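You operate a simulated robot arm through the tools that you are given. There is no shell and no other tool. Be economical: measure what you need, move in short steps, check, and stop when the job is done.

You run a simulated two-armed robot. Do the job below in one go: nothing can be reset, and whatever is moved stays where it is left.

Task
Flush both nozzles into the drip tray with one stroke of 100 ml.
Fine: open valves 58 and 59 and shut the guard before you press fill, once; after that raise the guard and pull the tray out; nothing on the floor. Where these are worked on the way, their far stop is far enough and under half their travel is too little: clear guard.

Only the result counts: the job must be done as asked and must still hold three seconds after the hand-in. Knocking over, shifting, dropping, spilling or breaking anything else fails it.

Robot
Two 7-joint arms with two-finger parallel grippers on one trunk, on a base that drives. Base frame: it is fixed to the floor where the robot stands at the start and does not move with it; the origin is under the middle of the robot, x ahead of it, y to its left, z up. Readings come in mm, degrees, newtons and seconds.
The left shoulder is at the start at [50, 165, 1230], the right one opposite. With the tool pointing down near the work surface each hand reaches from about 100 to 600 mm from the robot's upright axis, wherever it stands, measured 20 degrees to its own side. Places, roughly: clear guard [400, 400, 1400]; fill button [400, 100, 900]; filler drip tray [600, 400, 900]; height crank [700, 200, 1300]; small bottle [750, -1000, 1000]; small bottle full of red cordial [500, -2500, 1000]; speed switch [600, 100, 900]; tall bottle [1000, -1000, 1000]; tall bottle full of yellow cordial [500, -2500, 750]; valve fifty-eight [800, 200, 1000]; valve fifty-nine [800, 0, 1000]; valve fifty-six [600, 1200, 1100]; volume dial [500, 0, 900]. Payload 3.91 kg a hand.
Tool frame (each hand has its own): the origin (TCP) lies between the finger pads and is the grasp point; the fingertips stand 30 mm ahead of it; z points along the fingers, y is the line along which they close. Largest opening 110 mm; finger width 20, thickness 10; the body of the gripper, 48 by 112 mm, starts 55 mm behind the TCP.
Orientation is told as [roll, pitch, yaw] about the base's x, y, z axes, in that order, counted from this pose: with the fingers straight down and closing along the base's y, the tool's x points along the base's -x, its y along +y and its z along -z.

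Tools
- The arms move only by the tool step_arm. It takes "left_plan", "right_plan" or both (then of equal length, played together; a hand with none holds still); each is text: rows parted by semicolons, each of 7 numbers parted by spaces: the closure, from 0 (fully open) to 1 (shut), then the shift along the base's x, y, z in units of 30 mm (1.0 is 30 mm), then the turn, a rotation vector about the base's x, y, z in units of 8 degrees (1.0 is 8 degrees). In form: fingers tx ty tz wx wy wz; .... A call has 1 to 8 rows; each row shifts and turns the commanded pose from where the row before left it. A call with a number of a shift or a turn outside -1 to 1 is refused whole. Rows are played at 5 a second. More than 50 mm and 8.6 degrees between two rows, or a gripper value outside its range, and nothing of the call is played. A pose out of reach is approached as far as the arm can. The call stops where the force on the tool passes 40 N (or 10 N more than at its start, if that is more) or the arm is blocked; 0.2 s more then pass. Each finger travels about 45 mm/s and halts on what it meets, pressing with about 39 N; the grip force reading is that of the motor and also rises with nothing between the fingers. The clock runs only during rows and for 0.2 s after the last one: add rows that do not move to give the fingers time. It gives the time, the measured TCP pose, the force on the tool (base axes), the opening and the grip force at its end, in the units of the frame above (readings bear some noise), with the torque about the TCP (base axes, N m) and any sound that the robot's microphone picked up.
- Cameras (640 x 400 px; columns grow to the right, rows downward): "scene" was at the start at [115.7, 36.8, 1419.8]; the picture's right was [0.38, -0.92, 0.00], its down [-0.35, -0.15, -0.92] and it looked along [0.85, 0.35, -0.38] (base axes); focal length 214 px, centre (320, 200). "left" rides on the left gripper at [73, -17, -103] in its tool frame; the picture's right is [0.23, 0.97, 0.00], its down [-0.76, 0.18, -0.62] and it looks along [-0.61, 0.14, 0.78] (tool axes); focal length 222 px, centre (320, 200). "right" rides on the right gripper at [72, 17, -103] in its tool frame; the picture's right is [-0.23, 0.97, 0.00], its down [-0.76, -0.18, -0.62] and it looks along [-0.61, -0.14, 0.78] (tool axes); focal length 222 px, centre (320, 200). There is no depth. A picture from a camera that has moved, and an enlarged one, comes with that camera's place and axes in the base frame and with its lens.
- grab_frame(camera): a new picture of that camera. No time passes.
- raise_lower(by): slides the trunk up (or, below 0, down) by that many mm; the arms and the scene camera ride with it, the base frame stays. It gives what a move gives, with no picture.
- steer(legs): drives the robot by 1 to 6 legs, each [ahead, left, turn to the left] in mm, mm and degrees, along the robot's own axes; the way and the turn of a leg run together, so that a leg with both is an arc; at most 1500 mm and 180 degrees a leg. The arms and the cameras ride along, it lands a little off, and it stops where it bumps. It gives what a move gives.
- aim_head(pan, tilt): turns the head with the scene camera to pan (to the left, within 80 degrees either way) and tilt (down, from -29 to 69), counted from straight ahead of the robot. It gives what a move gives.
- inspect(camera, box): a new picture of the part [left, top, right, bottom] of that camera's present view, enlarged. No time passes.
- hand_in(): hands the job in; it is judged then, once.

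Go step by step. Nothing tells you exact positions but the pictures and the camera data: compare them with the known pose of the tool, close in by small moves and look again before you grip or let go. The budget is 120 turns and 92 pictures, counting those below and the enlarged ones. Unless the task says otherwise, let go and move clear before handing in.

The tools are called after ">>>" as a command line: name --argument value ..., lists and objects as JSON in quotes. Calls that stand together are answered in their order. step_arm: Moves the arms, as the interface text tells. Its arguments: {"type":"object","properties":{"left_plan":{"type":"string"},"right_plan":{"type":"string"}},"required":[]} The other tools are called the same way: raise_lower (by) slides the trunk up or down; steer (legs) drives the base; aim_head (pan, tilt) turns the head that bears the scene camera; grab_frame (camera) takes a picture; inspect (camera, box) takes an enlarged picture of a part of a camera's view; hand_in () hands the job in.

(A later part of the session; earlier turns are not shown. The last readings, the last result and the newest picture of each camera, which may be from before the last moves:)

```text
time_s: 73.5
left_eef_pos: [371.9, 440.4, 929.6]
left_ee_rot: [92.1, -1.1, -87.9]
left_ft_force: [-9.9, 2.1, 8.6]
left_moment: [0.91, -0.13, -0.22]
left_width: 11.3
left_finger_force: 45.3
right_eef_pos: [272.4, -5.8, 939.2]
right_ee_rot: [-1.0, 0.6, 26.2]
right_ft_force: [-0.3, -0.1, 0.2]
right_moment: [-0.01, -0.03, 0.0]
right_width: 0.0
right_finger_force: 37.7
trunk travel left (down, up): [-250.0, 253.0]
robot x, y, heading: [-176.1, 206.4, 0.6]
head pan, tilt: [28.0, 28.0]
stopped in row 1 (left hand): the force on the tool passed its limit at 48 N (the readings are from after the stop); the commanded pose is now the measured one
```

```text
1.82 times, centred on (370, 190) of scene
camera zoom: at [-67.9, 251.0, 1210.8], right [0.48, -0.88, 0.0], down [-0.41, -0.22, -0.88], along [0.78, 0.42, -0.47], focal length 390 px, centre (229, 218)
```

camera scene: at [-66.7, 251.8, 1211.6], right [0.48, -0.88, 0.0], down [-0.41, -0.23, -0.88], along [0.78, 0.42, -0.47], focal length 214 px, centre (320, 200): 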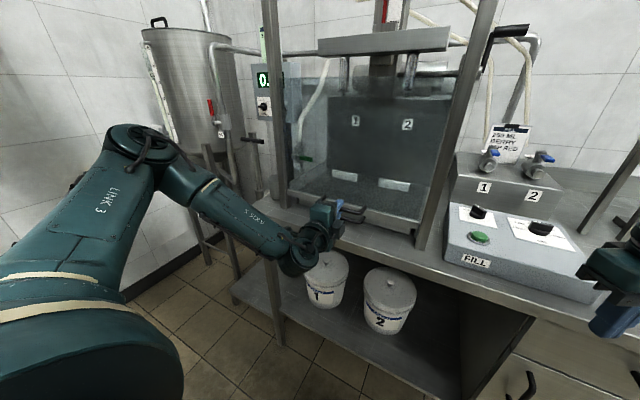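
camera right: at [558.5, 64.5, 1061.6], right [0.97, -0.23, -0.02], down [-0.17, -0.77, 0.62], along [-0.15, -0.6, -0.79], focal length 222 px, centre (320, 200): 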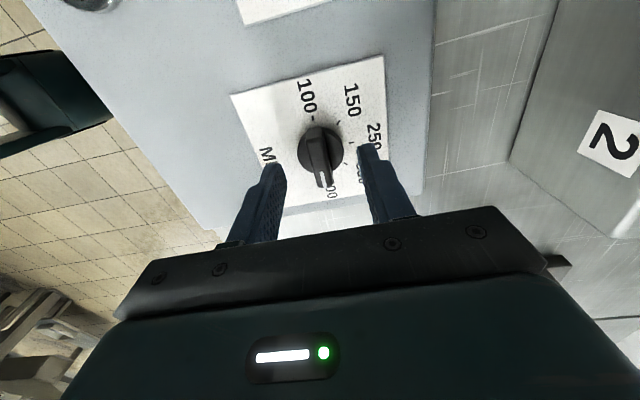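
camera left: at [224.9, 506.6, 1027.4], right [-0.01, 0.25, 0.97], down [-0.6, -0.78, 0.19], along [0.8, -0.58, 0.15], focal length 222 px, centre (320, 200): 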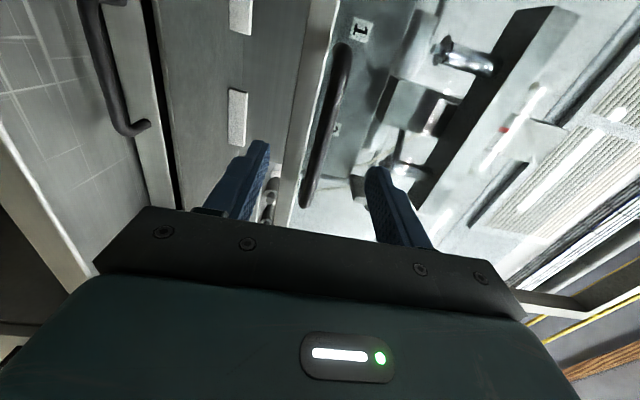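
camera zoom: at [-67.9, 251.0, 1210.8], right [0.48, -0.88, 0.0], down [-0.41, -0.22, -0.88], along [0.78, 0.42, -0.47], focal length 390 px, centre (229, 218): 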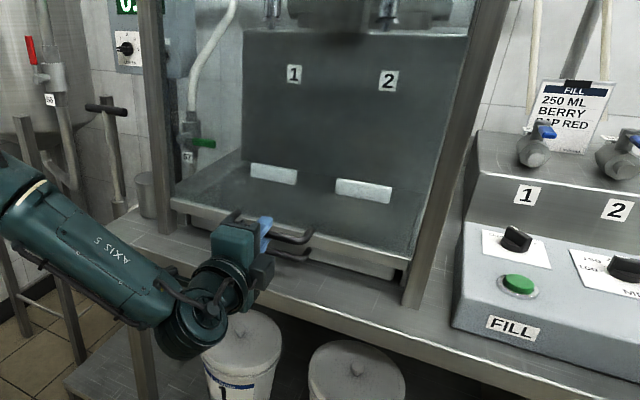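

The guard is on its lower stop. I release the handle and back the left hand away, while the right hand goes over the green button ([440, 120, ~915]).

>>> step_arm --left_plan "0.6 0 0 0 0 0 0;0.4 0 0 0 0 0 0;0.4 0 0 0 0 0 0;0.4 -0.6 0 0 0 0 0;0.4 -0.8 0 0 0 0 0;0.4 -0.8 0 0 0 0 0;0.4 0 0 0 0 0 0;0.4 0 0 0 0 0 0" --right_plan "1 0 0 1 0 0 -1;1 0 0 1 0 0 -1;1 0.7 0.7 1 0 0 -1;1 0.8 0.6 0.5 0 -1 0;1 0.8 0.6 0 0 -1 0;1 0.8 0.6 0 0 -1 0;1 0.9 0.7 0 0 -1 0;1 0.9 0.7 0 0 -1 0"

>>> grab_frame --camera "right"

>>> grab_frame --camera "scene"

```text
time_s: 75.3
left_eef_pos: [309.3, 440.1, 928.5]
left_ee_rot: [91.7, -1.3, -87.8]
left_ft_force: [-0.7, 0.7, 0.4]
left_moment: [-0.02, 0.03, -0.02]
left_width: 66.2
left_finger_force: 0.1
right_eef_pos: [419.6, 107.4, 1045.9]
right_ee_rot: [-2.8, -39.6, 2.7]
right_ft_force: [0.0, -0.1, 0.6]
right_moment: [0.0, -0.01, -0.03]
right_width: 0.0
right_finger_force: 37.7
trunk travel left (down, up): [-250.0, 253.0]
robot x, y, heading: [-174.7, 202.3, 0.5]
head pan, tilt: [28.0, 28.0]
```

```text
31 pictures are left
camera right: at [297.3, 122.1, 1076.8], right [0.16, 0.98, 0.11], down [0.19, -0.14, 0.97], along [0.97, -0.13, -0.21], focal length 222 px, centre (320, 200)
```

right: 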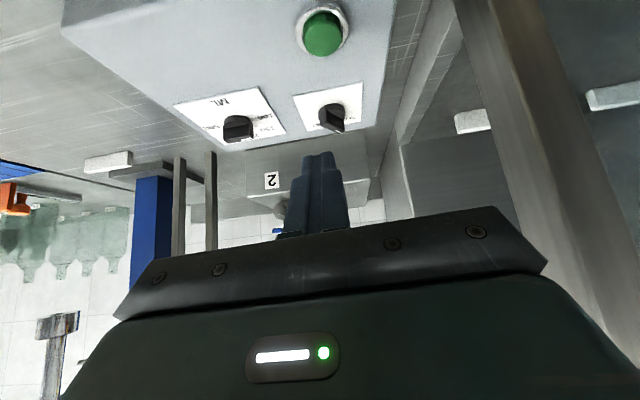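

```text
30 pictures are left
camera scene: at [-65.9, 251.3, 1211.0], right [0.48, -0.88, 0.0], down [-0.41, -0.22, -0.88], along [0.78, 0.42, -0.47], focal length 214 px, centre (320, 200)
```

scene: 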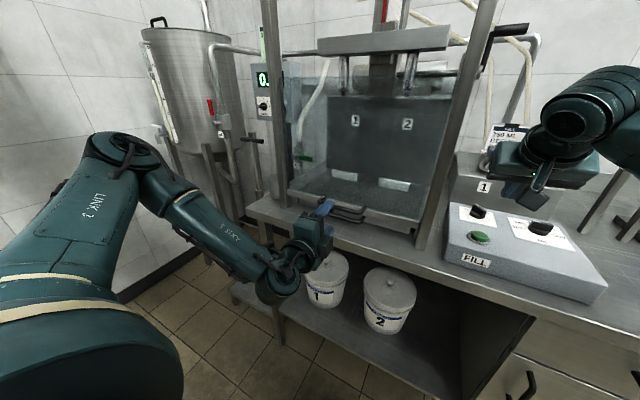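

Button centre confirmed at [440, 119, 915]. Descending to just above it.

>>> step_arm --right_plan "1 0 0.37 -0.8 0 0 0;1 0 0 -0.8 0 0 0;1 0 0 -0.8 0 0 0;1 0 0 -0.4 0 0 0"

>>> grab_frame --camera "right"

>>> inspect --camera "scene" --box '[440, 150, 620, 300]'

```text
time_s: 76.3
left_eef_pos: [310.7, 439.5, 929.7]
left_ee_rot: [91.7, -1.3, -87.8]
left_ft_force: [1.2, 0.7, 0.1]
left_moment: [0.05, 0.0, 0.01]
left_width: 66.1
left_finger_force: 0.1
right_eef_pos: [420.5, 121.0, 958.8]
right_ee_rot: [-2.7, -39.5, 2.7]
right_ft_force: [0.2, -0.3, 0.7]
right_moment: [0.0, -0.04, -0.01]
right_width: 0.1
right_finger_force: 37.5
trunk travel left (down, up): [-250.0, 253.0]
robot x, y, heading: [-174.3, 204.8, 0.5]
head pan, tilt: [28.0, 28.0]
```

```text
29 pictures are left
camera right: at [297.5, 134.7, 990.9], right [0.16, 0.98, 0.11], down [0.19, -0.14, 0.97], along [0.97, -0.13, -0.21], focal length 222 px, centre (320, 200)
```

right: 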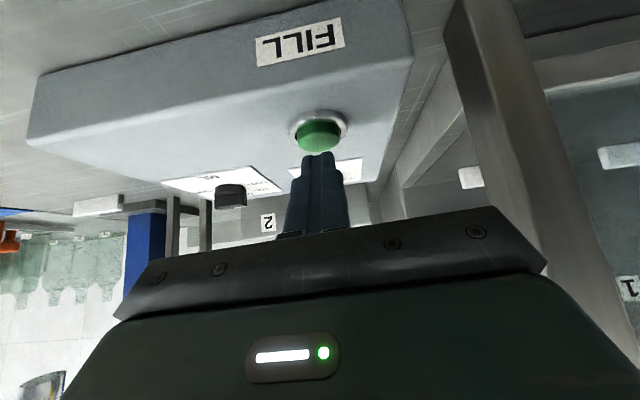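

```text
2.67 times, centred on (530, 225) of scene
camera zoom: at [-66.0, 251.1, 1211.0], right [0.48, -0.88, 0.0], down [-0.41, -0.22, -0.88], along [0.78, 0.42, -0.47], focal length 572 px, centre (-240, 133)
```

zoom: 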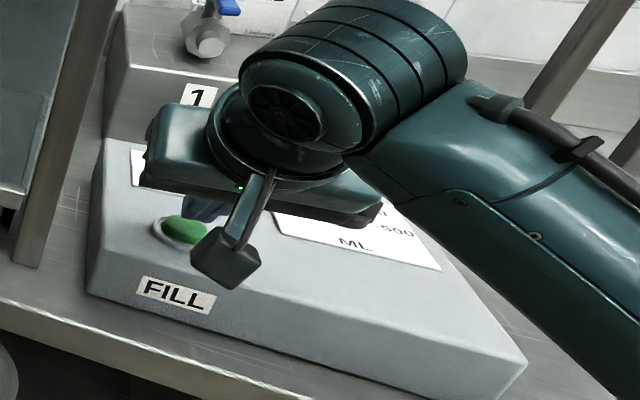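

Aligned over the button; press it once in small rows.

>>> step_arm --right_plan "1 0 0 -0.3 0 0 0;1 0 0 -0.25 0 0 0;1 0 0 -0.15 0 0 0;1 0 0 -0.15 0 0 0;1 0 0 -0.15 0 0 0"

>>> grab_frame --camera "right"

```text
time_s: 77.5
left_eef_pos: [309.6, 439.3, 931.0]
left_ee_rot: [91.8, -1.3, -87.9]
left_ft_force: [-0.7, -0.2, 0.0]
left_moment: [0.0, 0.01, -0.01]
left_width: 65.9
left_finger_force: 0.0
right_eef_pos: [421.8, 120.5, 938.6]
right_ee_rot: [-2.5, -40.5, 2.6]
right_ft_force: [6.6, -0.6, 34.1]
right_moment: [-0.01, -0.63, -0.12]
right_width: 0.0
right_finger_force: 37.3
trunk travel left (down, up): [-250.0, 253.0]
robot x, y, heading: [-177.4, 208.0, 0.2]
head pan, tilt: [28.0, 28.0]
heard: click
```

```text
27 pictures are left
camera right: at [297.3, 134.3, 969.1], right [0.16, 0.98, 0.12], down [0.18, -0.14, 0.97], along [0.97, -0.13, -0.2], focal length 222 px, centre (320, 200)
```

right: 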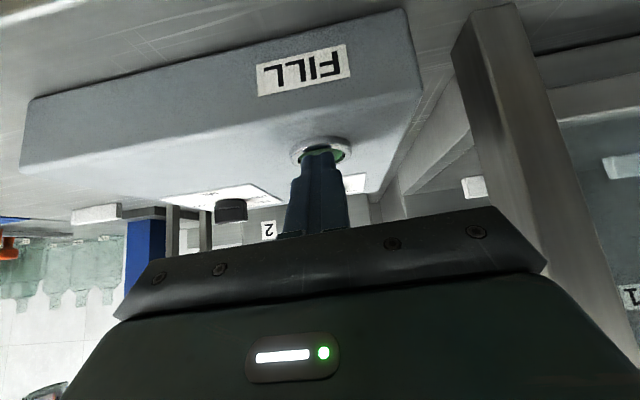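

A click was heard. I lift straight off and watch the filler.

>>> step_arm --right_plan "1 0 0 0.6 0 0 0;1 0 0 1 0 0 0;1 0 0 1 0 0 0;1 -0.8 -0.6 1 0 0 0;1 -1 -0.6 0 0 0 0;1 0 0 0 0 0 0;1 0 0 0 0 0 0"

>>> grab_frame --camera "scene"

```text
time_s: 79.1
left_eef_pos: [310.5, 439.3, 928.5]
left_ee_rot: [91.8, -1.4, -87.8]
left_ft_force: [-0.4, 0.1, -0.5]
left_moment: [-0.01, -0.02, -0.05]
left_width: 66.1
left_finger_force: 0.1
right_eef_pos: [368.9, 86.3, 1040.2]
right_ee_rot: [-2.6, -39.4, 2.8]
right_ft_force: [-0.5, -0.7, 0.2]
right_moment: [-0.03, 0.01, 0.02]
right_width: 0.1
right_finger_force: 37.3
trunk travel left (down, up): [-250.0, 253.0]
robot x, y, heading: [-174.8, 204.4, 0.6]
head pan, tilt: [28.0, 28.0]
```

```text
26 pictures are left
camera scene: at [-66.1, 251.2, 1211.0], right [0.48, -0.88, 0.0], down [-0.41, -0.22, -0.88], along [0.78, 0.42, -0.47], focal length 214 px, centre (320, 200)
```

scene: 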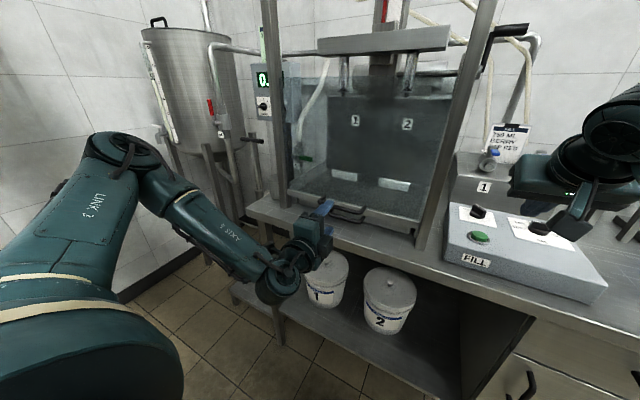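

>>> inspect --camera "scene" --box '[240, 20, 480, 240]'

>>> step_arm --right_plan "1 0 0 0 0 0 0;1 0 0 0 0 0 0;1 0 0 0 0 0 0;1 0 0 0 0 0 0;1 0 0 0 0 0 0;1 0 0 0 0 0 0;1 0 0 0 0 0 0;1 0 0 0 0 0 0"

>>> inspect --camera "scene" --box '[240, 20, 480, 240]'

```text
1.82 times, centred on (360, 130) of scene
camera zoom: at [-66.1, 251.2, 1211.0], right [0.48, -0.88, 0.0], down [-0.41, -0.22, -0.88], along [0.78, 0.42, -0.47], focal length 390 px, centre (247, 327)
```

zoom: 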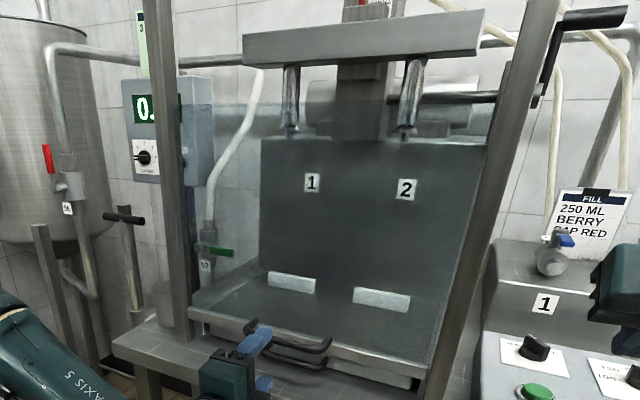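

```text
time_s: 80.9
left_eef_pos: [309.9, 439.6, 929.0]
left_ee_rot: [91.6, -1.3, -87.7]
left_ft_force: [-0.4, -0.2, 0.3]
left_moment: [-0.02, -0.03, 0.02]
left_width: 66.1
left_finger_force: 0.1
right_eef_pos: [368.4, 87.3, 1040.3]
right_ee_rot: [-2.7, -39.4, 2.8]
right_ft_force: [0.0, 0.0, -0.4]
right_moment: [-0.01, 0.02, 0.02]
right_width: 0.1
right_finger_force: 38.6
trunk travel left (down, up): [-250.0, 253.0]
robot x, y, heading: [-173.7, 203.2, 0.9]
head pan, tilt: [28.0, 28.0]
```

```text
1.82 times, centred on (360, 130) of scene
camera zoom: at [-66.1, 251.1, 1211.0], right [0.48, -0.88, 0.0], down [-0.41, -0.22, -0.88], along [0.78, 0.42, -0.47], focal length 390 px, centre (247, 327)
```

zoom: 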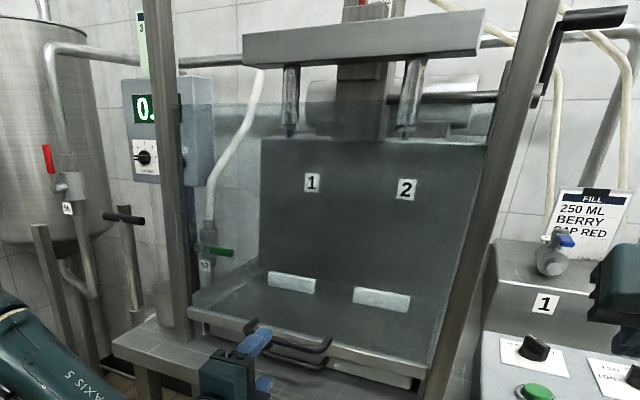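

No flow is visible right now; I'll wait a few more seconds before touching the guard and listen.

>>> step_arm --right_plan "1 0 0 0 0 0 0;1 0 0 0 0 0 0;1 0 0 0 0 0 0;1 0 0 0 0 0 0;1 0 0 0 0 0 0;1 0 0 0 0 0 0;1 0 0 0 0 0 0;1 0 0 0 0 0 0"

>>> step_arm --right_plan "1 0 0 0 0 0 0;1 0 0 0 0 0 0;1 0 0 0 0 0 0;1 0 0 0 0 0 0;1 0 0 0 0 0 0;1 0 0 0 0 0 0;1 0 0 0 0 0 0;1 0 0 0 0 0 0"

>>> inspect --camera "scene" --box '[260, 140, 440, 250]'

```text
time_s: 82.7
left_eef_pos: [310.6, 438.3, 928.2]
left_ee_rot: [91.7, -1.4, -87.7]
left_ft_force: [-0.3, -0.2, -0.3]
left_moment: [0.05, 0.0, -0.05]
left_width: 66.1
left_finger_force: 0.0
right_eef_pos: [369.3, 86.0, 1039.8]
right_ee_rot: [-2.8, -39.5, 2.7]
right_ft_force: [-0.2, 0.2, 0.1]
right_moment: [0.02, -0.01, 0.02]
right_width: 0.0
right_finger_force: 36.9
trunk travel left (down, up): [-250.0, 253.0]
robot x, y, heading: [-176.4, 204.4, 0.5]
head pan, tilt: [28.0, 28.0]
```

```text
time_s: 84.5
left_eef_pos: [309.8, 440.0, 927.9]
left_ee_rot: [91.7, -1.3, -87.8]
left_ft_force: [0.1, -0.5, -1.2]
left_moment: [-0.01, 0.01, 0.02]
left_width: 66.1
left_finger_force: 0.0
right_eef_pos: [370.4, 86.4, 1039.7]
right_ee_rot: [-2.7, -39.4, 2.6]
right_ft_force: [0.5, 0.1, 1.2]
right_moment: [0.02, 0.02, 0.0]
right_width: 0.0
right_finger_force: 38.3
trunk travel left (down, up): [-250.0, 253.0]
robot x, y, heading: [-175.6, 205.0, 0.3]
head pan, tilt: [28.0, 28.0]
```

```text
3.56 times, centred on (350, 195) of scene
camera zoom: at [-66.1, 251.1, 1211.0], right [0.48, -0.88, 0.0], down [-0.41, -0.22, -0.88], along [0.78, 0.42, -0.47], focal length 763 px, centre (213, 218)
```

zoom: 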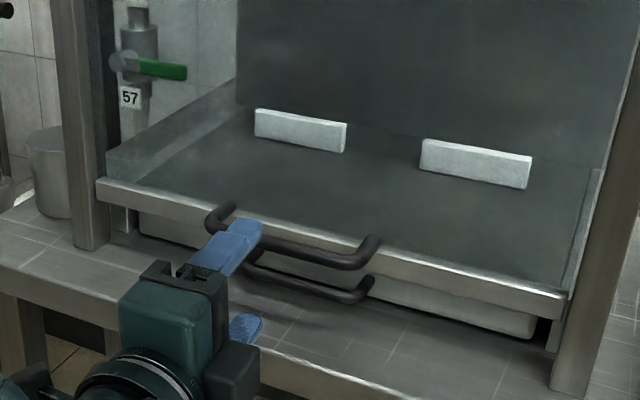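

I want to be sure the lower finger hadn't been what stopped the guard. I'll press down on the handle from above with closed fingers to check its stop.

>>> step_arm --left_plan "0.8 0 0 0.8 0 0 0;1 0 0 0.8 0 0 0;1 0.7 0 0 0 0 0;1 0.7 0 0 0 0 0;1 0.7 0 0 0 0 0;1 0 0 -0.5 0 0 0;1 0 0 -0.3 0 0 0;1 0 0 -0.3 0 0 0"

>>> inspect --camera "scene" --box '[260, 140, 440, 250]'

```text
time_s: 86.3
left_eef_pos: [370.5, 439.0, 946.0]
left_ee_rot: [92.0, -1.3, -87.7]
left_ft_force: [-2.7, 0.9, 7.1]
left_moment: [0.05, -0.09, 0.03]
left_width: 0.0
left_finger_force: 37.8
right_eef_pos: [368.3, 86.7, 1040.4]
right_ee_rot: [-2.6, -39.5, 2.7]
right_ft_force: [-0.2, -0.3, 0.1]
right_moment: [-0.02, 0.01, 0.02]
right_width: 0.0
right_finger_force: 38.0
trunk travel left (down, up): [-250.0, 253.0]
robot x, y, heading: [-180.5, 205.6, 0.8]
head pan, tilt: [28.0, 28.0]
```

```text
3.56 times, centred on (350, 195) of scene
camera zoom: at [-66.9, 250.9, 1211.3], right [0.48, -0.88, 0.0], down [-0.41, -0.22, -0.88], along [0.78, 0.42, -0.47], focal length 763 px, centre (213, 218)
```

zoom: 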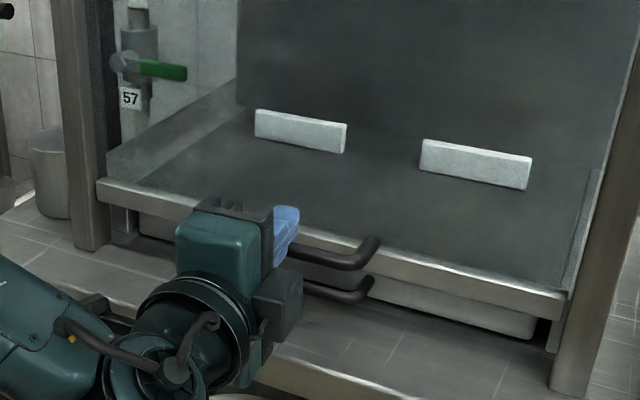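

>>> step_arm --left_plan "1 0 0 -0.2 0 0 0;1 0 0 -0.2 0 0 0;1 0 0 -0.2 0 0 0;1 0 0 -0.2 0 0 0"

>>> inspect --camera "scene" --box '[260, 140, 440, 250]'

```text
time_s: 87.0
left_eef_pos: [371.1, 439.2, 943.3]
left_ee_rot: [93.7, -1.5, -87.7]
left_ft_force: [-6.3, -1.4, 10.1]
left_moment: [0.07, -0.04, 0.01]
left_width: 0.0
left_finger_force: 37.2
right_eef_pos: [368.3, 84.8, 1040.7]
right_ee_rot: [-2.7, -39.5, 2.7]
right_ft_force: [-0.8, 0.1, 0.3]
right_moment: [0.0, 0.02, 0.02]
right_width: 0.0
right_finger_force: 37.7
trunk travel left (down, up): [-250.0, 253.0]
robot x, y, heading: [-176.7, 203.0, 0.8]
head pan, tilt: [28.0, 28.0]
stopped in row 3 (left hand): the force on the tool passed its limit at 42 N (the readings are from after the stop); the commanded pose is now the measured one
```

```text
3.56 times, centred on (350, 195) of scene
camera zoom: at [-67.7, 250.9, 1210.9], right [0.48, -0.88, 0.0], down [-0.41, -0.22, -0.88], along [0.78, 0.42, -0.47], focal length 763 px, centre (213, 218)
```

zoom: 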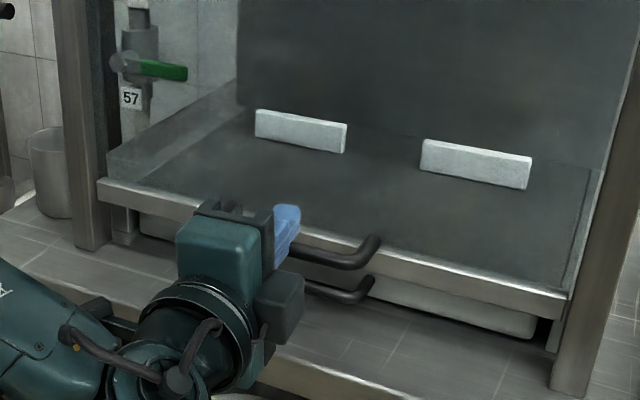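

The guard doesn't move any further: it is on its stop. Now regrip the handle to raise it.

>>> step_arm --left_plan "1 0 0 0.5 -0.25 0 0;1 -0.7 0 0 0 0 0;1 -0.7 0 0 0 0 0;0.6 -0.7 0 0 0 0 0;0.4 0 0 -0.5 0 0 0;0.4 0 0 -0.5 0 0 0;0.4 0 0 0 0 0 0"

>>> grab_frame --camera "left"

```text
time_s: 88.5
left_eef_pos: [309.6, 441.3, 925.7]
left_ee_rot: [93.2, -3.5, -87.5]
left_ft_force: [0.6, 0.4, 0.4]
left_moment: [0.02, -0.01, 0.02]
left_width: 66.2
left_finger_force: 0.1
right_eef_pos: [368.8, 86.1, 1039.1]
right_ee_rot: [-2.6, -39.3, 2.7]
right_ft_force: [-0.2, -0.1, 0.3]
right_moment: [-0.01, -0.02, 0.01]
right_width: 0.0
right_finger_force: 38.0
trunk travel left (down, up): [-250.0, 253.0]
robot x, y, heading: [-172.6, 208.7, 0.8]
head pan, tilt: [28.0, 28.0]
```

```text
20 pictures are left
camera left: at [203.7, 507.9, 898.4], right [-0.07, 0.28, 0.96], down [-0.6, -0.78, 0.19], along [0.8, -0.56, 0.22], focal length 222 px, centre (320, 200)
```

left: 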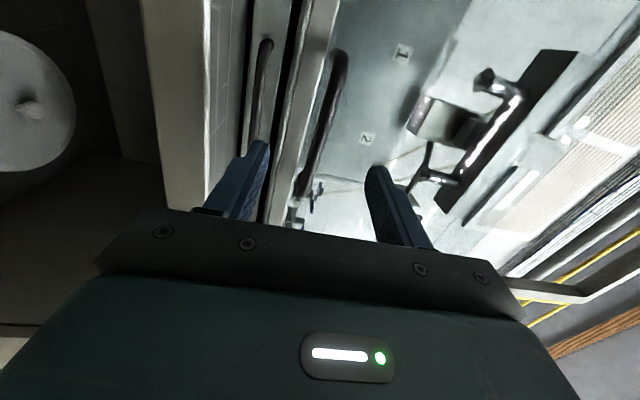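

Both handles seen: guard handle z≈928, tray handle z≈876. I narrow the opening to clear the tray handle, go in, grip, and begin lifting.

>>> step_arm --left_plan "0.64 0 0 0.1 0 0 0;0.64 0.5 0 0 0 0 0;0.64 0.8 0 0 0 0 0;0.64 0.75 0 0 0 0 0;1 0 0 0 0 0 0;1 0 0 0 0 0 0;1 0 0 0 0 0 0"

>>> step_arm --left_plan "1 0 0 0.4 0 0 0;1 0 0 0.6 0 0 0;1 0 0 0.6 0 0 0;1 0 0 0.6 0 0 0;1 0 0 0.6 0 0 0;1 0 0 0.4 0 0 0"

>>> grab_frame --camera "scene"

```text
time_s: 90.2
left_eef_pos: [371.8, 440.7, 929.0]
left_ee_rot: [93.2, -3.3, -87.6]
left_ft_force: [0.3, 1.0, 0.4]
left_moment: [0.8, 0.0, 0.04]
left_width: 12.1
left_finger_force: 44.6
right_eef_pos: [369.4, 87.0, 1040.7]
right_ee_rot: [-2.7, -39.4, 2.7]
right_ft_force: [0.6, -0.7, 0.0]
right_moment: [0.04, -0.01, -0.01]
right_width: 0.1
right_finger_force: 37.8
trunk travel left (down, up): [-250.0, 253.0]
robot x, y, heading: [-172.8, 203.0, 0.5]
head pan, tilt: [28.0, 28.0]
```

```text
time_s: 91.5
left_eef_pos: [371.9, 439.0, 1024.4]
left_ee_rot: [93.2, -3.5, -87.5]
left_ft_force: [12.2, 0.6, -1.1]
left_moment: [0.83, -0.01, 1.29]
left_width: 12.4
left_finger_force: 45.1
right_eef_pos: [371.1, 86.5, 1038.8]
right_ee_rot: [-2.7, -39.3, 2.6]
right_ft_force: [-0.5, -0.2, 0.2]
right_moment: [0.0, 0.0, 0.01]
right_width: 0.0
right_finger_force: 37.3
trunk travel left (down, up): [-250.0, 253.0]
robot x, y, heading: [-173.7, 206.8, 0.5]
head pan, tilt: [28.0, 28.0]
```

```text
19 pictures are left
camera scene: at [-64.5, 251.1, 1210.9], right [0.48, -0.88, 0.0], down [-0.41, -0.22, -0.88], along [0.77, 0.42, -0.47], focal length 214 px, centre (320, 200)
```

scene: 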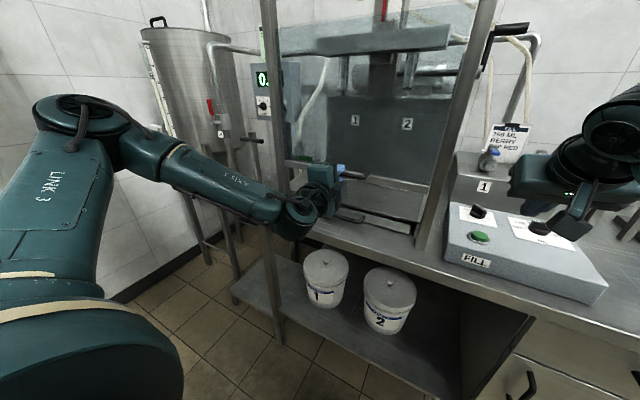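

Guard rises with the hand. I raise the trunk 200 mm with the grip kept.

>>> raise_lower --by 200

```text
time_s: 93.7
left_eef_pos: [371.3, 440.0, 1224.1]
left_ee_rot: [93.2, -3.5, -87.7]
left_ft_force: [10.3, 3.7, -0.4]
left_moment: [0.95, 0.04, -0.24]
left_width: 12.5
left_finger_force: 45.3
right_eef_pos: [369.0, 87.0, 1238.1]
right_ee_rot: [-2.7, -39.2, 2.8]
right_ft_force: [0.1, -0.8, 0.4]
right_moment: [-0.02, 0.02, -0.04]
right_width: 0.0
right_finger_force: 37.9
trunk travel left (down, up): [-450.0, 53.0]
robot x, y, heading: [-171.1, 204.6, 0.7]
head pan, tilt: [28.0, 28.0]
```

>>> step_arm --left_plan "1 0 0 0.3 0 0 0;1 0 0 0.3 0 0 0;1 0 0 0.2 0 0 0;1 0 0 0.2 0 0 0;1 0 0 0.2 0 0 0"

>>> grab_frame --camera "scene"

```text
time_s: 94.9
left_eef_pos: [372.8, 439.5, 1260.1]
left_ee_rot: [93.1, -3.4, -87.7]
left_ft_force: [-0.2, 4.2, -5.5]
left_moment: [0.97, 0.05, -0.08]
left_width: 12.3
left_finger_force: 45.3
right_eef_pos: [369.4, 86.9, 1239.3]
right_ee_rot: [-2.8, -39.4, 2.7]
right_ft_force: [-0.3, 0.4, 0.6]
right_moment: [-0.01, 0.03, -0.01]
right_width: 0.0
right_finger_force: 38.0
trunk travel left (down, up): [-450.0, 53.0]
robot x, y, heading: [-174.3, 209.4, 0.7]
head pan, tilt: [28.0, 28.0]
```

```text
18 pictures are left
camera scene: at [-65.4, 251.9, 1410.9], right [0.48, -0.88, 0.0], down [-0.41, -0.23, -0.88], along [0.78, 0.42, -0.47], focal length 214 px, centre (320, 200)
```

scene: 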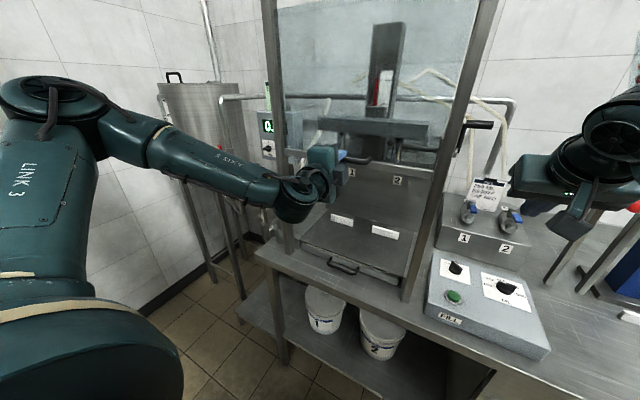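

Already above its original height and still free; push on to the stop.

>>> step_arm --left_plan "1 0 0 0.4 0 0 0;1 0 0 0.4 0 0 0;1 0 0 0.4 0 0 0;1 0 0 0.4 0 0 0;1 0 0 0.4 0 0 0;1 0 0 0.4 0 0 0;1 0 0 0.4 0 0 0;1 0 0 0.4 0 0 0"

```text
time_s: 95.4
left_eef_pos: [371.7, 439.7, 1260.1]
left_ee_rot: [90.9, -3.1, -87.7]
left_ft_force: [8.3, 1.8, -6.2]
left_moment: [1.04, 0.1, -0.5]
left_width: 12.5
left_finger_force: 44.9
right_eef_pos: [371.4, 87.5, 1238.7]
right_ee_rot: [-2.6, -39.3, 2.7]
right_ft_force: [0.3, 0.2, 0.5]
right_moment: [0.05, -0.01, -0.03]
right_width: 0.0
right_finger_force: 37.6
trunk travel left (down, up): [-450.0, 53.0]
robot x, y, heading: [-175.5, 205.5, 0.8]
head pan, tilt: [28.0, 28.0]
stopped in row 2 (left hand): the force on the tool passed its limit at 47 N (the readings are from after the stop); the commanded pose is now the measured one
```

Top stop reached (z 1260). I release, back off, and turn the left tool downward with fingers closing along x, for the tray handle (about [420, 428, 872]).

>>> step_arm --left_plan "0.6 0 0 0 0 0 0;0.4 0 0 0 0 0 0;0.4 0 0 0 0 0 0;0.4 -0.7 0 0 0 0 0;0.4 -0.9 0 0 0 0 0;0.4 -0.9 0 0 0 0 0" --right_plan "1 0 -0.5 0 0 0 0;1 -0.5 -1 0 0 0 0;1 -0.5 -1 0 0 0 0;1 -0.5 -1 0 0 0 0;1 0 -1 0 0 0 0;1 0 0 0 0 0 0"

>>> step_arm --left_plan "0.4 -0.4 0 -0.4 0 1 0;0.4 -0.4 0 -0.4 0 1 0;0.4 -0.4 0 -0.4 0 1 0;0.4 -0.4 0 -0.4 0 1 0;0.4 -0.4 0 -0.4 0 1 0;0.4 -0.4 0 -0.4 0 1 0;0.4 -0.4 0 -0.4 0 1 0;0.4 -0.4 0 -0.4 0 1 0"

>>> step_arm --left_plan "0.4 -0.5 0 -0.4 0 1 0;0.4 -0.5 0 -0.4 0 1 0;0.4 -0.5 0 -0.4 0 1 0;0.4 -0.5 0 0 0 0 0"

```text
time_s: 96.8
left_eef_pos: [295.9, 439.3, 1264.4]
left_ee_rot: [91.3, -3.4, -87.8]
left_ft_force: [-0.7, 0.0, -0.2]
left_moment: [-0.04, 0.0, 0.01]
left_width: 65.9
left_finger_force: 0.1
right_eef_pos: [325.9, -47.4, 1238.3]
right_ee_rot: [-2.7, -39.4, 2.7]
right_ft_force: [-0.1, 0.6, -0.2]
right_moment: [-0.03, -0.01, 0.03]
right_width: 0.0
right_finger_force: 37.5
trunk travel left (down, up): [-450.0, 53.0]
robot x, y, heading: [-176.7, 205.1, 0.5]
head pan, tilt: [28.0, 28.0]
```

```text
time_s: 98.6
left_eef_pos: [200.9, 437.3, 1168.4]
left_ee_rot: [27.1, 0.5, -86.1]
left_ft_force: [0.3, 0.1, -0.7]
left_moment: [-0.03, 0.0, 0.01]
left_width: 66.0
left_finger_force: 0.1
left hand out of reach, approached as far as the arm can: row 2
right_eef_pos: [327.1, -47.5, 1239.0]
right_ee_rot: [-2.7, -39.5, 2.7]
right_ft_force: [-0.5, 0.1, 0.9]
right_moment: [0.0, -0.03, -0.02]
right_width: 0.0
right_finger_force: 37.9
trunk travel left (down, up): [-450.0, 53.0]
robot x, y, heading: [-174.5, 202.2, 0.7]
head pan, tilt: [28.0, 28.0]
```

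```text
time_s: 99.6
left_eef_pos: [141.0, 437.4, 1131.6]
left_ee_rot: [3.3, 2.1, -86.6]
left_ft_force: [0.0, 0.7, 0.2]
left_moment: [-0.03, -0.02, 0.03]
left_width: 66.0
left_finger_force: 0.0
right_eef_pos: [325.2, -48.1, 1238.8]
right_ee_rot: [-2.8, -39.5, 2.7]
right_ft_force: [0.2, 0.0, 0.1]
right_moment: [0.0, 0.01, -0.01]
right_width: 0.1
right_finger_force: 37.3
trunk travel left (down, up): [-450.0, 53.0]
robot x, y, heading: [-173.0, 202.0, 0.6]
head pan, tilt: [28.0, 28.0]
```

>>> steer --legs '[[145, 0, 0]]'

>>> step_arm --left_plan "0.3 0 0 -1 -0.4 0 -0.4;0.3 0 0 -1 0 -0.2 0;0.3 0 0 -1 0 0 0;0.3 0.5 0 -1 0 0 0;0.3 1 0 -0.6 0 0 0;0.3 1 0 0 0 0 0;0.3 1 0 0 0 0 0"

>>> grab_frame --camera "left"

>>> grab_frame --camera "scene"

```text
time_s: 101.0
left_eef_pos: [291.2, 437.0, 1131.7]
left_ee_rot: [3.3, 2.1, -86.7]
left_ft_force: [-0.7, -0.5, 0.0]
left_moment: [0.04, 0.01, 0.02]
left_width: 66.1
left_finger_force: 0.0
right_eef_pos: [474.3, -47.7, 1237.1]
right_ee_rot: [-2.6, -39.4, 2.5]
right_ft_force: [0.2, -0.1, 0.2]
right_moment: [0.0, 0.0, -0.01]
right_width: 0.1
right_finger_force: 38.2
trunk travel left (down, up): [-450.0, 53.0]
robot x, y, heading: [-27.9, 207.1, 0.4]
head pan, tilt: [28.0, 28.0]
```

```text
time_s: 102.6
left_eef_pos: [395.9, 438.8, 993.2]
left_ee_rot: [4.9, -1.0, -90.0]
left_ft_force: [-0.4, -0.1, -0.5]
left_moment: [0.0, 0.04, 0.0]
left_width: 77.1
left_finger_force: 0.0
right_eef_pos: [473.2, -46.9, 1238.5]
right_ee_rot: [-2.7, -39.4, 2.6]
right_ft_force: [0.5, -1.5, 0.1]
right_moment: [0.02, -0.02, -0.01]
right_width: 0.0
right_finger_force: 37.6
trunk travel left (down, up): [-450.0, 53.0]
robot x, y, heading: [-27.0, 208.5, 0.6]
head pan, tilt: [28.0, 28.0]
```

```text
17 pictures are left
camera left: at [370.9, 512.2, 1093.8], right [0.97, 0.23, 0.08], down [0.12, -0.75, 0.65], along [0.21, -0.62, -0.76], focal length 222 px, centre (320, 200)
```

left: 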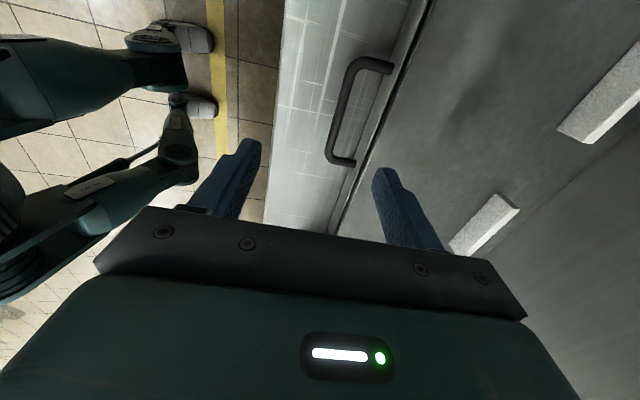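

```text
16 pictures are left
camera scene: at [81.7, 252.1, 1410.9], right [0.48, -0.88, 0.0], down [-0.41, -0.22, -0.88], along [0.78, 0.42, -0.47], focal length 214 px, centre (320, 200)
```

scene: 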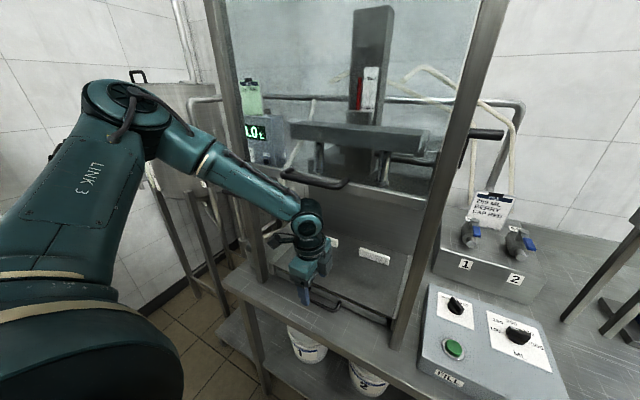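

The tray bar is at about [424, 443, 872] with ~30 mm behind it. Lowering over it with a 32 mm opening.

>>> step_arm --left_plan "0.71 0.9 0.1 0 0 0 0;0.71 0 0 -1 0.3 0 0;0.71 0 0 -1 0.3 0 0;0.71 0 0 -0.7 0 0 0"

>>> grab_frame --camera "left"

```text
time_s: 103.6
left_eef_pos: [416.8, 445.9, 918.6]
left_ee_rot: [4.9, 3.6, -89.9]
left_ft_force: [0.2, -0.2, -0.3]
left_moment: [-0.02, 0.03, -0.01]
left_width: 31.4
left_finger_force: 0.1
left hand out of reach, approached as far as the arm can: row 4
right_eef_pos: [472.8, -46.9, 1236.6]
right_ee_rot: [-2.7, -39.4, 2.7]
right_ft_force: [-0.7, 0.0, -0.5]
right_moment: [0.01, -0.02, -0.01]
right_width: 0.1
right_finger_force: 37.6
trunk travel left (down, up): [-450.0, 53.0]
robot x, y, heading: [-26.6, 203.8, 0.2]
head pan, tilt: [28.0, 28.0]
```

```text
15 pictures are left
camera left: at [391.8, 511.5, 1024.2], right [0.97, 0.22, 0.1], down [0.12, -0.8, 0.59], along [0.21, -0.56, -0.8], focal length 222 px, centre (320, 200)
```

left: 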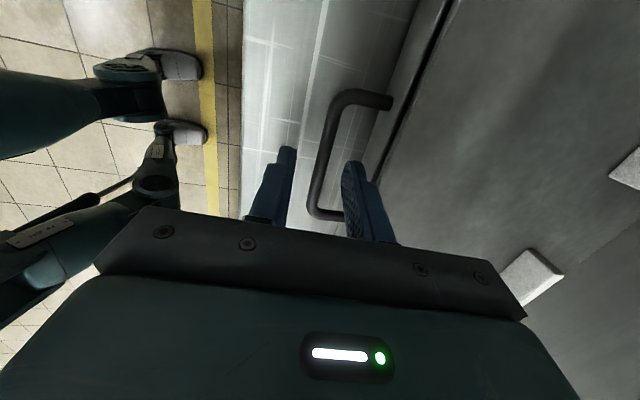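

Slightly out of reach; I lift 30 mm, lower the trunk 60 mm, correct x by +9 and then go down over the bar.

>>> step_arm --left_plan "0.71 0 0 1 0 0 0;0.71 0 0 0.7 0 0 0"

>>> raise_lower --by -70

```text
time_s: 104.2
left_eef_pos: [415.0, 445.6, 968.9]
left_ee_rot: [4.8, 3.6, -90.0]
left_ft_force: [0.4, 0.1, -0.1]
left_moment: [-0.01, 0.01, -0.03]
left_width: 31.8
left_finger_force: 0.1
right_eef_pos: [472.3, -46.5, 1238.6]
right_ee_rot: [-2.7, -39.4, 2.6]
right_ft_force: [-0.1, -0.5, 0.0]
right_moment: [0.01, -0.01, -0.01]
right_width: 0.0
right_finger_force: 38.3
trunk travel left (down, up): [-450.0, 53.0]
robot x, y, heading: [-30.9, 209.7, 0.5]
head pan, tilt: [28.0, 28.0]
```

```text
time_s: 105.3
left_eef_pos: [414.0, 444.6, 898.1]
left_ee_rot: [5.0, 3.7, -89.9]
left_ft_force: [0.1, -0.1, -0.7]
left_moment: [-0.04, 0.01, 0.0]
left_width: 32.1
left_finger_force: 0.0
right_eef_pos: [472.5, -48.1, 1169.2]
right_ee_rot: [-2.8, -39.6, 2.6]
right_ft_force: [-0.1, 0.7, -0.4]
right_moment: [0.0, -0.02, -0.04]
right_width: 0.1
right_finger_force: 37.2
trunk travel left (down, up): [-380.0, 123.0]
robot x, y, heading: [-29.9, 203.5, 0.7]
head pan, tilt: [28.0, 28.0]
```

>>> step_arm --left_plan "0.71 0 0 0.8 -0.4 0 0;0.71 0.4 0 0 0 0.6 0;0.71 0 0 0 0 0 0"

>>> grab_frame --camera "left"

```text
time_s: 106.1
left_eef_pos: [427.0, 445.4, 922.6]
left_ee_rot: [0.1, 0.5, -90.1]
left_ft_force: [-0.5, -0.2, -0.1]
left_moment: [0.02, 0.0, 0.02]
left_width: 31.8
left_finger_force: 0.0
right_eef_pos: [472.3, -46.8, 1169.4]
right_ee_rot: [-2.7, -39.4, 2.6]
right_ft_force: [0.1, -0.5, 0.0]
right_moment: [-0.01, 0.01, 0.0]
right_width: 0.0
right_finger_force: 37.8
trunk travel left (down, up): [-380.0, 123.0]
robot x, y, heading: [-26.5, 204.2, 0.5]
head pan, tilt: [28.0, 28.0]
```

```text
14 pictures are left
camera left: at [411.1, 517.7, 1026.8], right [0.97, 0.23, 0.0], down [0.18, -0.77, 0.62], along [0.14, -0.6, -0.79], focal length 222 px, centre (320, 200)
```

left: 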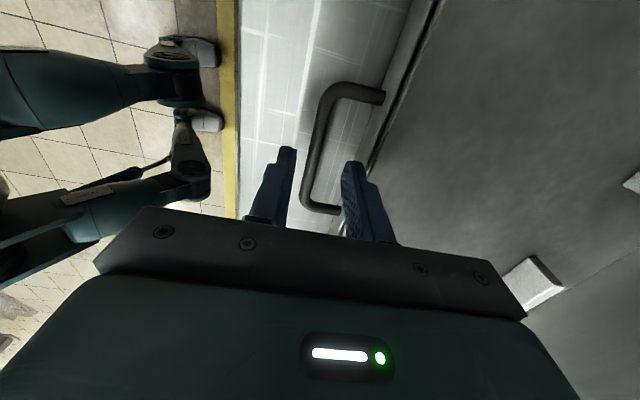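

Centred. Down 34 mm and close on the bar.

>>> step_arm --left_plan "0.71 -0.1 0 -0.5 0 0 0;0.71 0 0 -0.4 0 0 0;0.71 0 0 -0.25 0 0 0;0.9 0 0 0 0 0 0;1 0 0 0 0 0 0;1 0 0 0 0 0 0"

>>> grab_frame --camera "left"

```text
time_s: 107.5
left_eef_pos: [423.3, 446.0, 886.8]
left_ee_rot: [0.1, 0.5, -90.2]
left_ft_force: [0.0, 1.4, -0.9]
left_moment: [-0.07, -0.01, -0.57]
left_width: 9.6
left_finger_force: 45.2
right_eef_pos: [473.3, -47.9, 1168.1]
right_ee_rot: [-2.7, -39.4, 2.5]
right_ft_force: [0.0, 0.1, -0.9]
right_moment: [-0.02, 0.06, 0.01]
right_width: 0.1
right_finger_force: 37.9
trunk travel left (down, up): [-380.0, 123.0]
robot x, y, heading: [-29.8, 207.8, 0.4]
head pan, tilt: [28.0, 28.0]
```

```text
13 pictures are left
camera left: at [406.6, 516.4, 991.5], right [0.97, 0.23, 0.0], down [0.18, -0.77, 0.62], along [0.14, -0.6, -0.79], focal length 222 px, centre (320, 200)
```

left: 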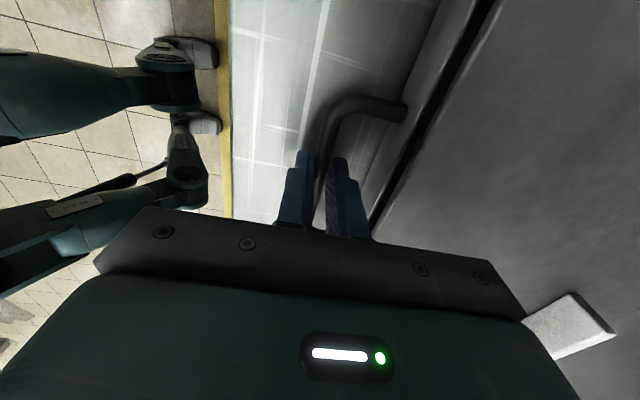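

Gripped. Pull the tray out slowly.

>>> step_arm --left_plan "1 -0.2 0 0 0 0 0;1 -0.4 0 0 0 0 0;1 -0.4 0 0 0 0 0;1 -0.4 0 0 0 0 0;1 -0.4 0 0 0 0 0;1 -0.2 0 0 0 0 0"

>>> grab_frame --camera "scene"

```text
time_s: 108.9
left_eef_pos: [364.6, 444.9, 888.4]
left_ee_rot: [0.2, 0.5, -90.0]
left_ft_force: [-0.2, 1.6, 9.4]
left_moment: [-0.34, 0.05, -0.65]
left_width: 9.6
left_finger_force: 45.3
right_eef_pos: [472.0, -47.3, 1168.2]
right_ee_rot: [-2.7, -39.5, 2.5]
right_ft_force: [0.8, 0.2, 0.0]
right_moment: [0.0, 0.0, -0.04]
right_width: 0.1
right_finger_force: 37.1
trunk travel left (down, up): [-380.0, 123.0]
robot x, y, heading: [-28.2, 209.4, 0.6]
head pan, tilt: [28.0, 28.0]
```

```text
12 pictures are left
camera scene: at [80.5, 252.0, 1341.2], right [0.48, -0.88, 0.0], down [-0.41, -0.22, -0.88], along [0.78, 0.42, -0.47], focal length 214 px, centre (320, 200)
```

scene: 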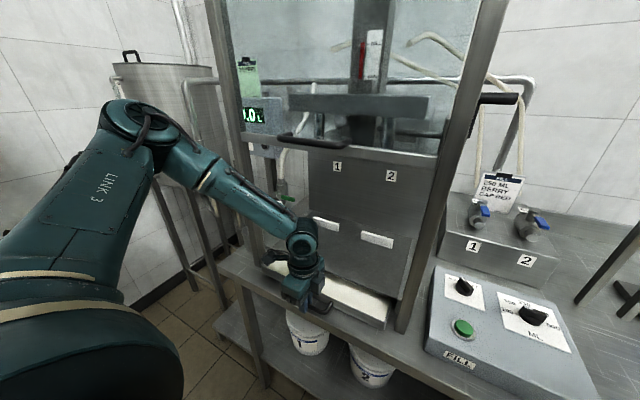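

>>> inspect --camera "scene" --box '[240, 220, 420, 340]'

```text
3.33 times, centred on (330, 280) of scene
camera zoom: at [80.5, 252.0, 1341.2], right [0.48, -0.88, 0.0], down [-0.41, -0.22, -0.88], along [0.78, 0.42, -0.47], focal length 715 px, centre (287, -67)
```

zoom: 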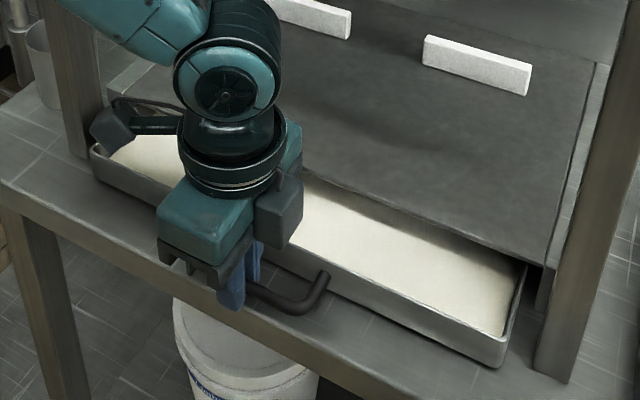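

The tray slides out with pale liquid in it. Continue pulling gently.

>>> step_arm --left_plan "1 -0.2 0 0 0 0 0;1 -0.3 0 0 0 0 0;1 -0.4 0 0 0 0 0;1 -0.4 0 0 0 0 0;1 -0.4 0 0 0 0 0;1 -0.4 0 0 0 0 0;1 -0.3 0 0 0 0 0;1 -0.2 0 0 0 0 0"

>>> inspect --camera "scene" --box '[180, 200, 440, 380]'

```text
time_s: 110.7
left_eef_pos: [284.5, 445.1, 887.4]
left_ee_rot: [-0.1, 0.5, -90.1]
left_ft_force: [-0.1, -6.3, -7.3]
left_moment: [1.16, -0.04, -0.57]
left_width: 9.6
left_finger_force: 45.5
right_eef_pos: [472.5, -48.4, 1168.8]
right_ee_rot: [-2.7, -39.4, 2.5]
right_ft_force: [-0.1, 0.0, 0.8]
right_moment: [0.01, 0.0, 0.01]
right_width: 0.0
right_finger_force: 37.8
trunk travel left (down, up): [-380.0, 123.0]
robot x, y, heading: [-31.2, 207.2, 0.6]
head pan, tilt: [28.0, 28.0]
```

```text
2.22 times, centred on (310, 290) of scene
camera zoom: at [81.4, 251.4, 1340.6], right [0.48, -0.88, 0.0], down [-0.41, -0.22, -0.88], along [0.78, 0.42, -0.47], focal length 477 px, centre (342, 0)
```

zoom: 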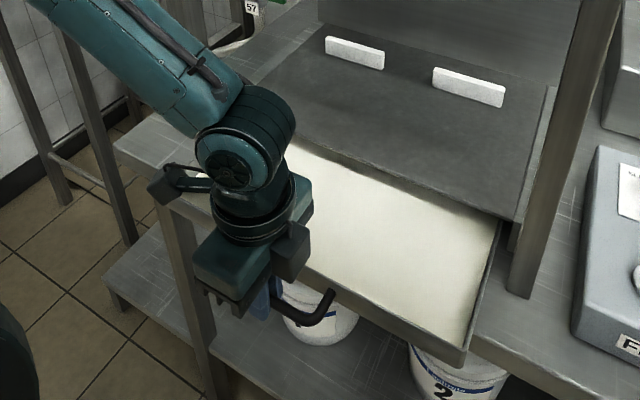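

The tray is 140 mm out, level, half still on the bench. A further 30 mm gives margin while staying well supported.

>>> step_arm --left_plan "1 -0.2 0 0 0 0 0;1 -0.3 0 0 0 0 0;1 -0.3 0 0 0 0 0;1 -0.2 0 0 0 0 0;1 0 0 0 0 0 0"

>>> inspect --camera "scene" --box '[180, 200, 440, 380]'

```text
time_s: 111.9
left_eef_pos: [253.8, 445.1, 887.0]
left_ee_rot: [-0.1, 0.3, -90.1]
left_ft_force: [-0.1, -7.0, -26.0]
left_moment: [-0.3, -0.01, -0.56]
left_width: 9.8
left_finger_force: 44.7
right_eef_pos: [473.3, -47.6, 1168.1]
right_ee_rot: [-2.6, -39.4, 2.7]
right_ft_force: [0.6, -0.3, -0.7]
right_moment: [0.01, 0.0, 0.03]
right_width: 0.1
right_finger_force: 37.9
trunk travel left (down, up): [-380.0, 123.0]
robot x, y, heading: [-29.4, 201.3, 0.4]
head pan, tilt: [28.0, 28.0]
```

```text
2.22 times, centred on (310, 290) of scene
camera zoom: at [82.3, 252.5, 1340.7], right [0.48, -0.88, 0.0], down [-0.41, -0.22, -0.88], along [0.78, 0.42, -0.47], focal length 477 px, centre (342, 0)
```

zoom: 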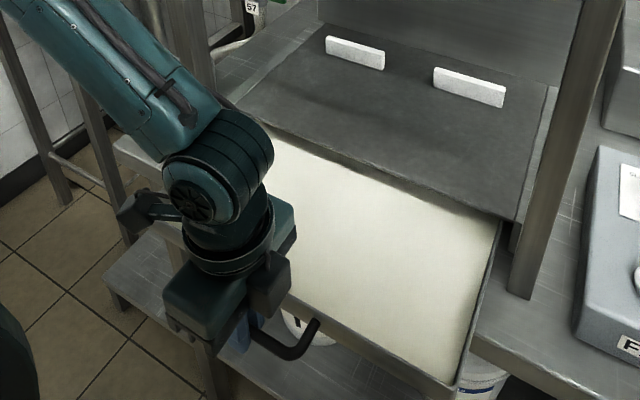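

The hand reads 26 N downward; I must know whether that is the tray's weight tipping or just constraint. I test by yielding 3 mm.

>>> step_arm --left_plan "1 0 0 -0.05 0 0 0;1 0 0 -0.05 0 0 0;1 0 0 0 0 0 0"

```text
time_s: 112.7
left_eef_pos: [253.8, 444.2, 886.6]
left_ee_rot: [0.5, 0.6, -90.0]
left_ft_force: [-0.3, 8.5, 30.3]
left_moment: [0.22, -0.01, -0.91]
left_width: 9.8
left_finger_force: 44.8
right_eef_pos: [471.6, -47.1, 1170.4]
right_ee_rot: [-2.7, -39.5, 2.6]
right_ft_force: [-0.3, 0.5, 0.1]
right_moment: [0.0, -0.01, 0.0]
right_width: 0.0
right_finger_force: 37.6
trunk travel left (down, up): [-380.0, 123.0]
robot x, y, heading: [-32.0, 204.9, 0.5]
head pan, tilt: [28.0, 28.0]
```

Pushing back up with 30 N and no motion: the tray is firmly carried, not tipping. I'll ease the load and draw it another 30 mm, same check.

>>> step_arm --left_plan "1 0 0 0.05 0 0 0;1 -0.3 0 0 0 0 0;1 -0.4 0 0 0 0 0;1 -0.3 0 0 0 0 0;1 0 0 0 0 0 0"

>>> step_arm --left_plan "1 0 0 -0.05 0 0 0;1 0 0 0 0 0 0"

>>> inspect --camera "scene" --box '[180, 200, 440, 380]'

```text
time_s: 113.9
left_eef_pos: [228.3, 444.1, 883.5]
left_ee_rot: [0.1, 0.5, -90.0]
left_ft_force: [1.1, 5.2, 30.5]
left_moment: [-0.12, -0.03, -0.59]
left_width: 10.0
left_finger_force: 44.9
left hand out of reach, approached as far as the arm can: row 4
right_eef_pos: [471.6, -47.3, 1168.5]
right_ee_rot: [-2.8, -39.5, 2.5]
right_ft_force: [-0.3, 0.3, 0.2]
right_moment: [0.0, 0.03, 0.04]
right_width: 0.0
right_finger_force: 37.2
trunk travel left (down, up): [-380.0, 123.0]
robot x, y, heading: [-30.0, 207.3, 0.8]
head pan, tilt: [28.0, 28.0]
```

```text
time_s: 114.5
left_eef_pos: [228.2, 444.1, 882.2]
left_ee_rot: [0.2, 0.5, -89.9]
left_ft_force: [0.1, -0.8, 31.7]
left_moment: [-0.13, -0.01, -0.6]
left_width: 9.7
left_finger_force: 45.2
right_eef_pos: [472.1, -48.0, 1169.0]
right_ee_rot: [-2.6, -39.5, 2.5]
right_ft_force: [0.4, 0.2, -0.3]
right_moment: [0.0, -0.02, -0.01]
right_width: 0.1
right_finger_force: 37.8
trunk travel left (down, up): [-380.0, 123.0]
robot x, y, heading: [-29.6, 208.2, 0.5]
head pan, tilt: [28.0, 28.0]
```

```text
2.22 times, centred on (310, 290) of scene
camera zoom: at [79.7, 250.7, 1341.3], right [0.48, -0.88, 0.0], down [-0.41, -0.22, -0.88], along [0.78, 0.42, -0.47], focal length 477 px, centre (342, 0)
```

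zoom: 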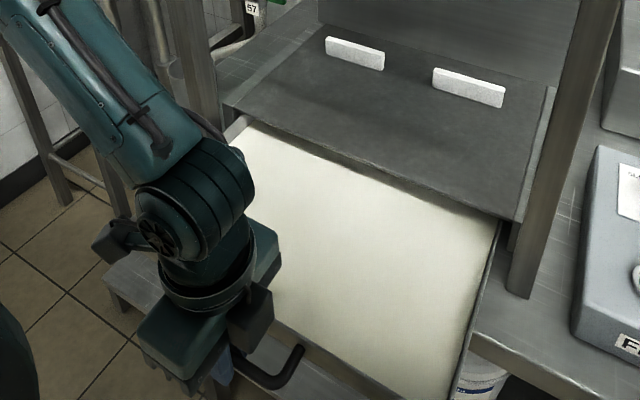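

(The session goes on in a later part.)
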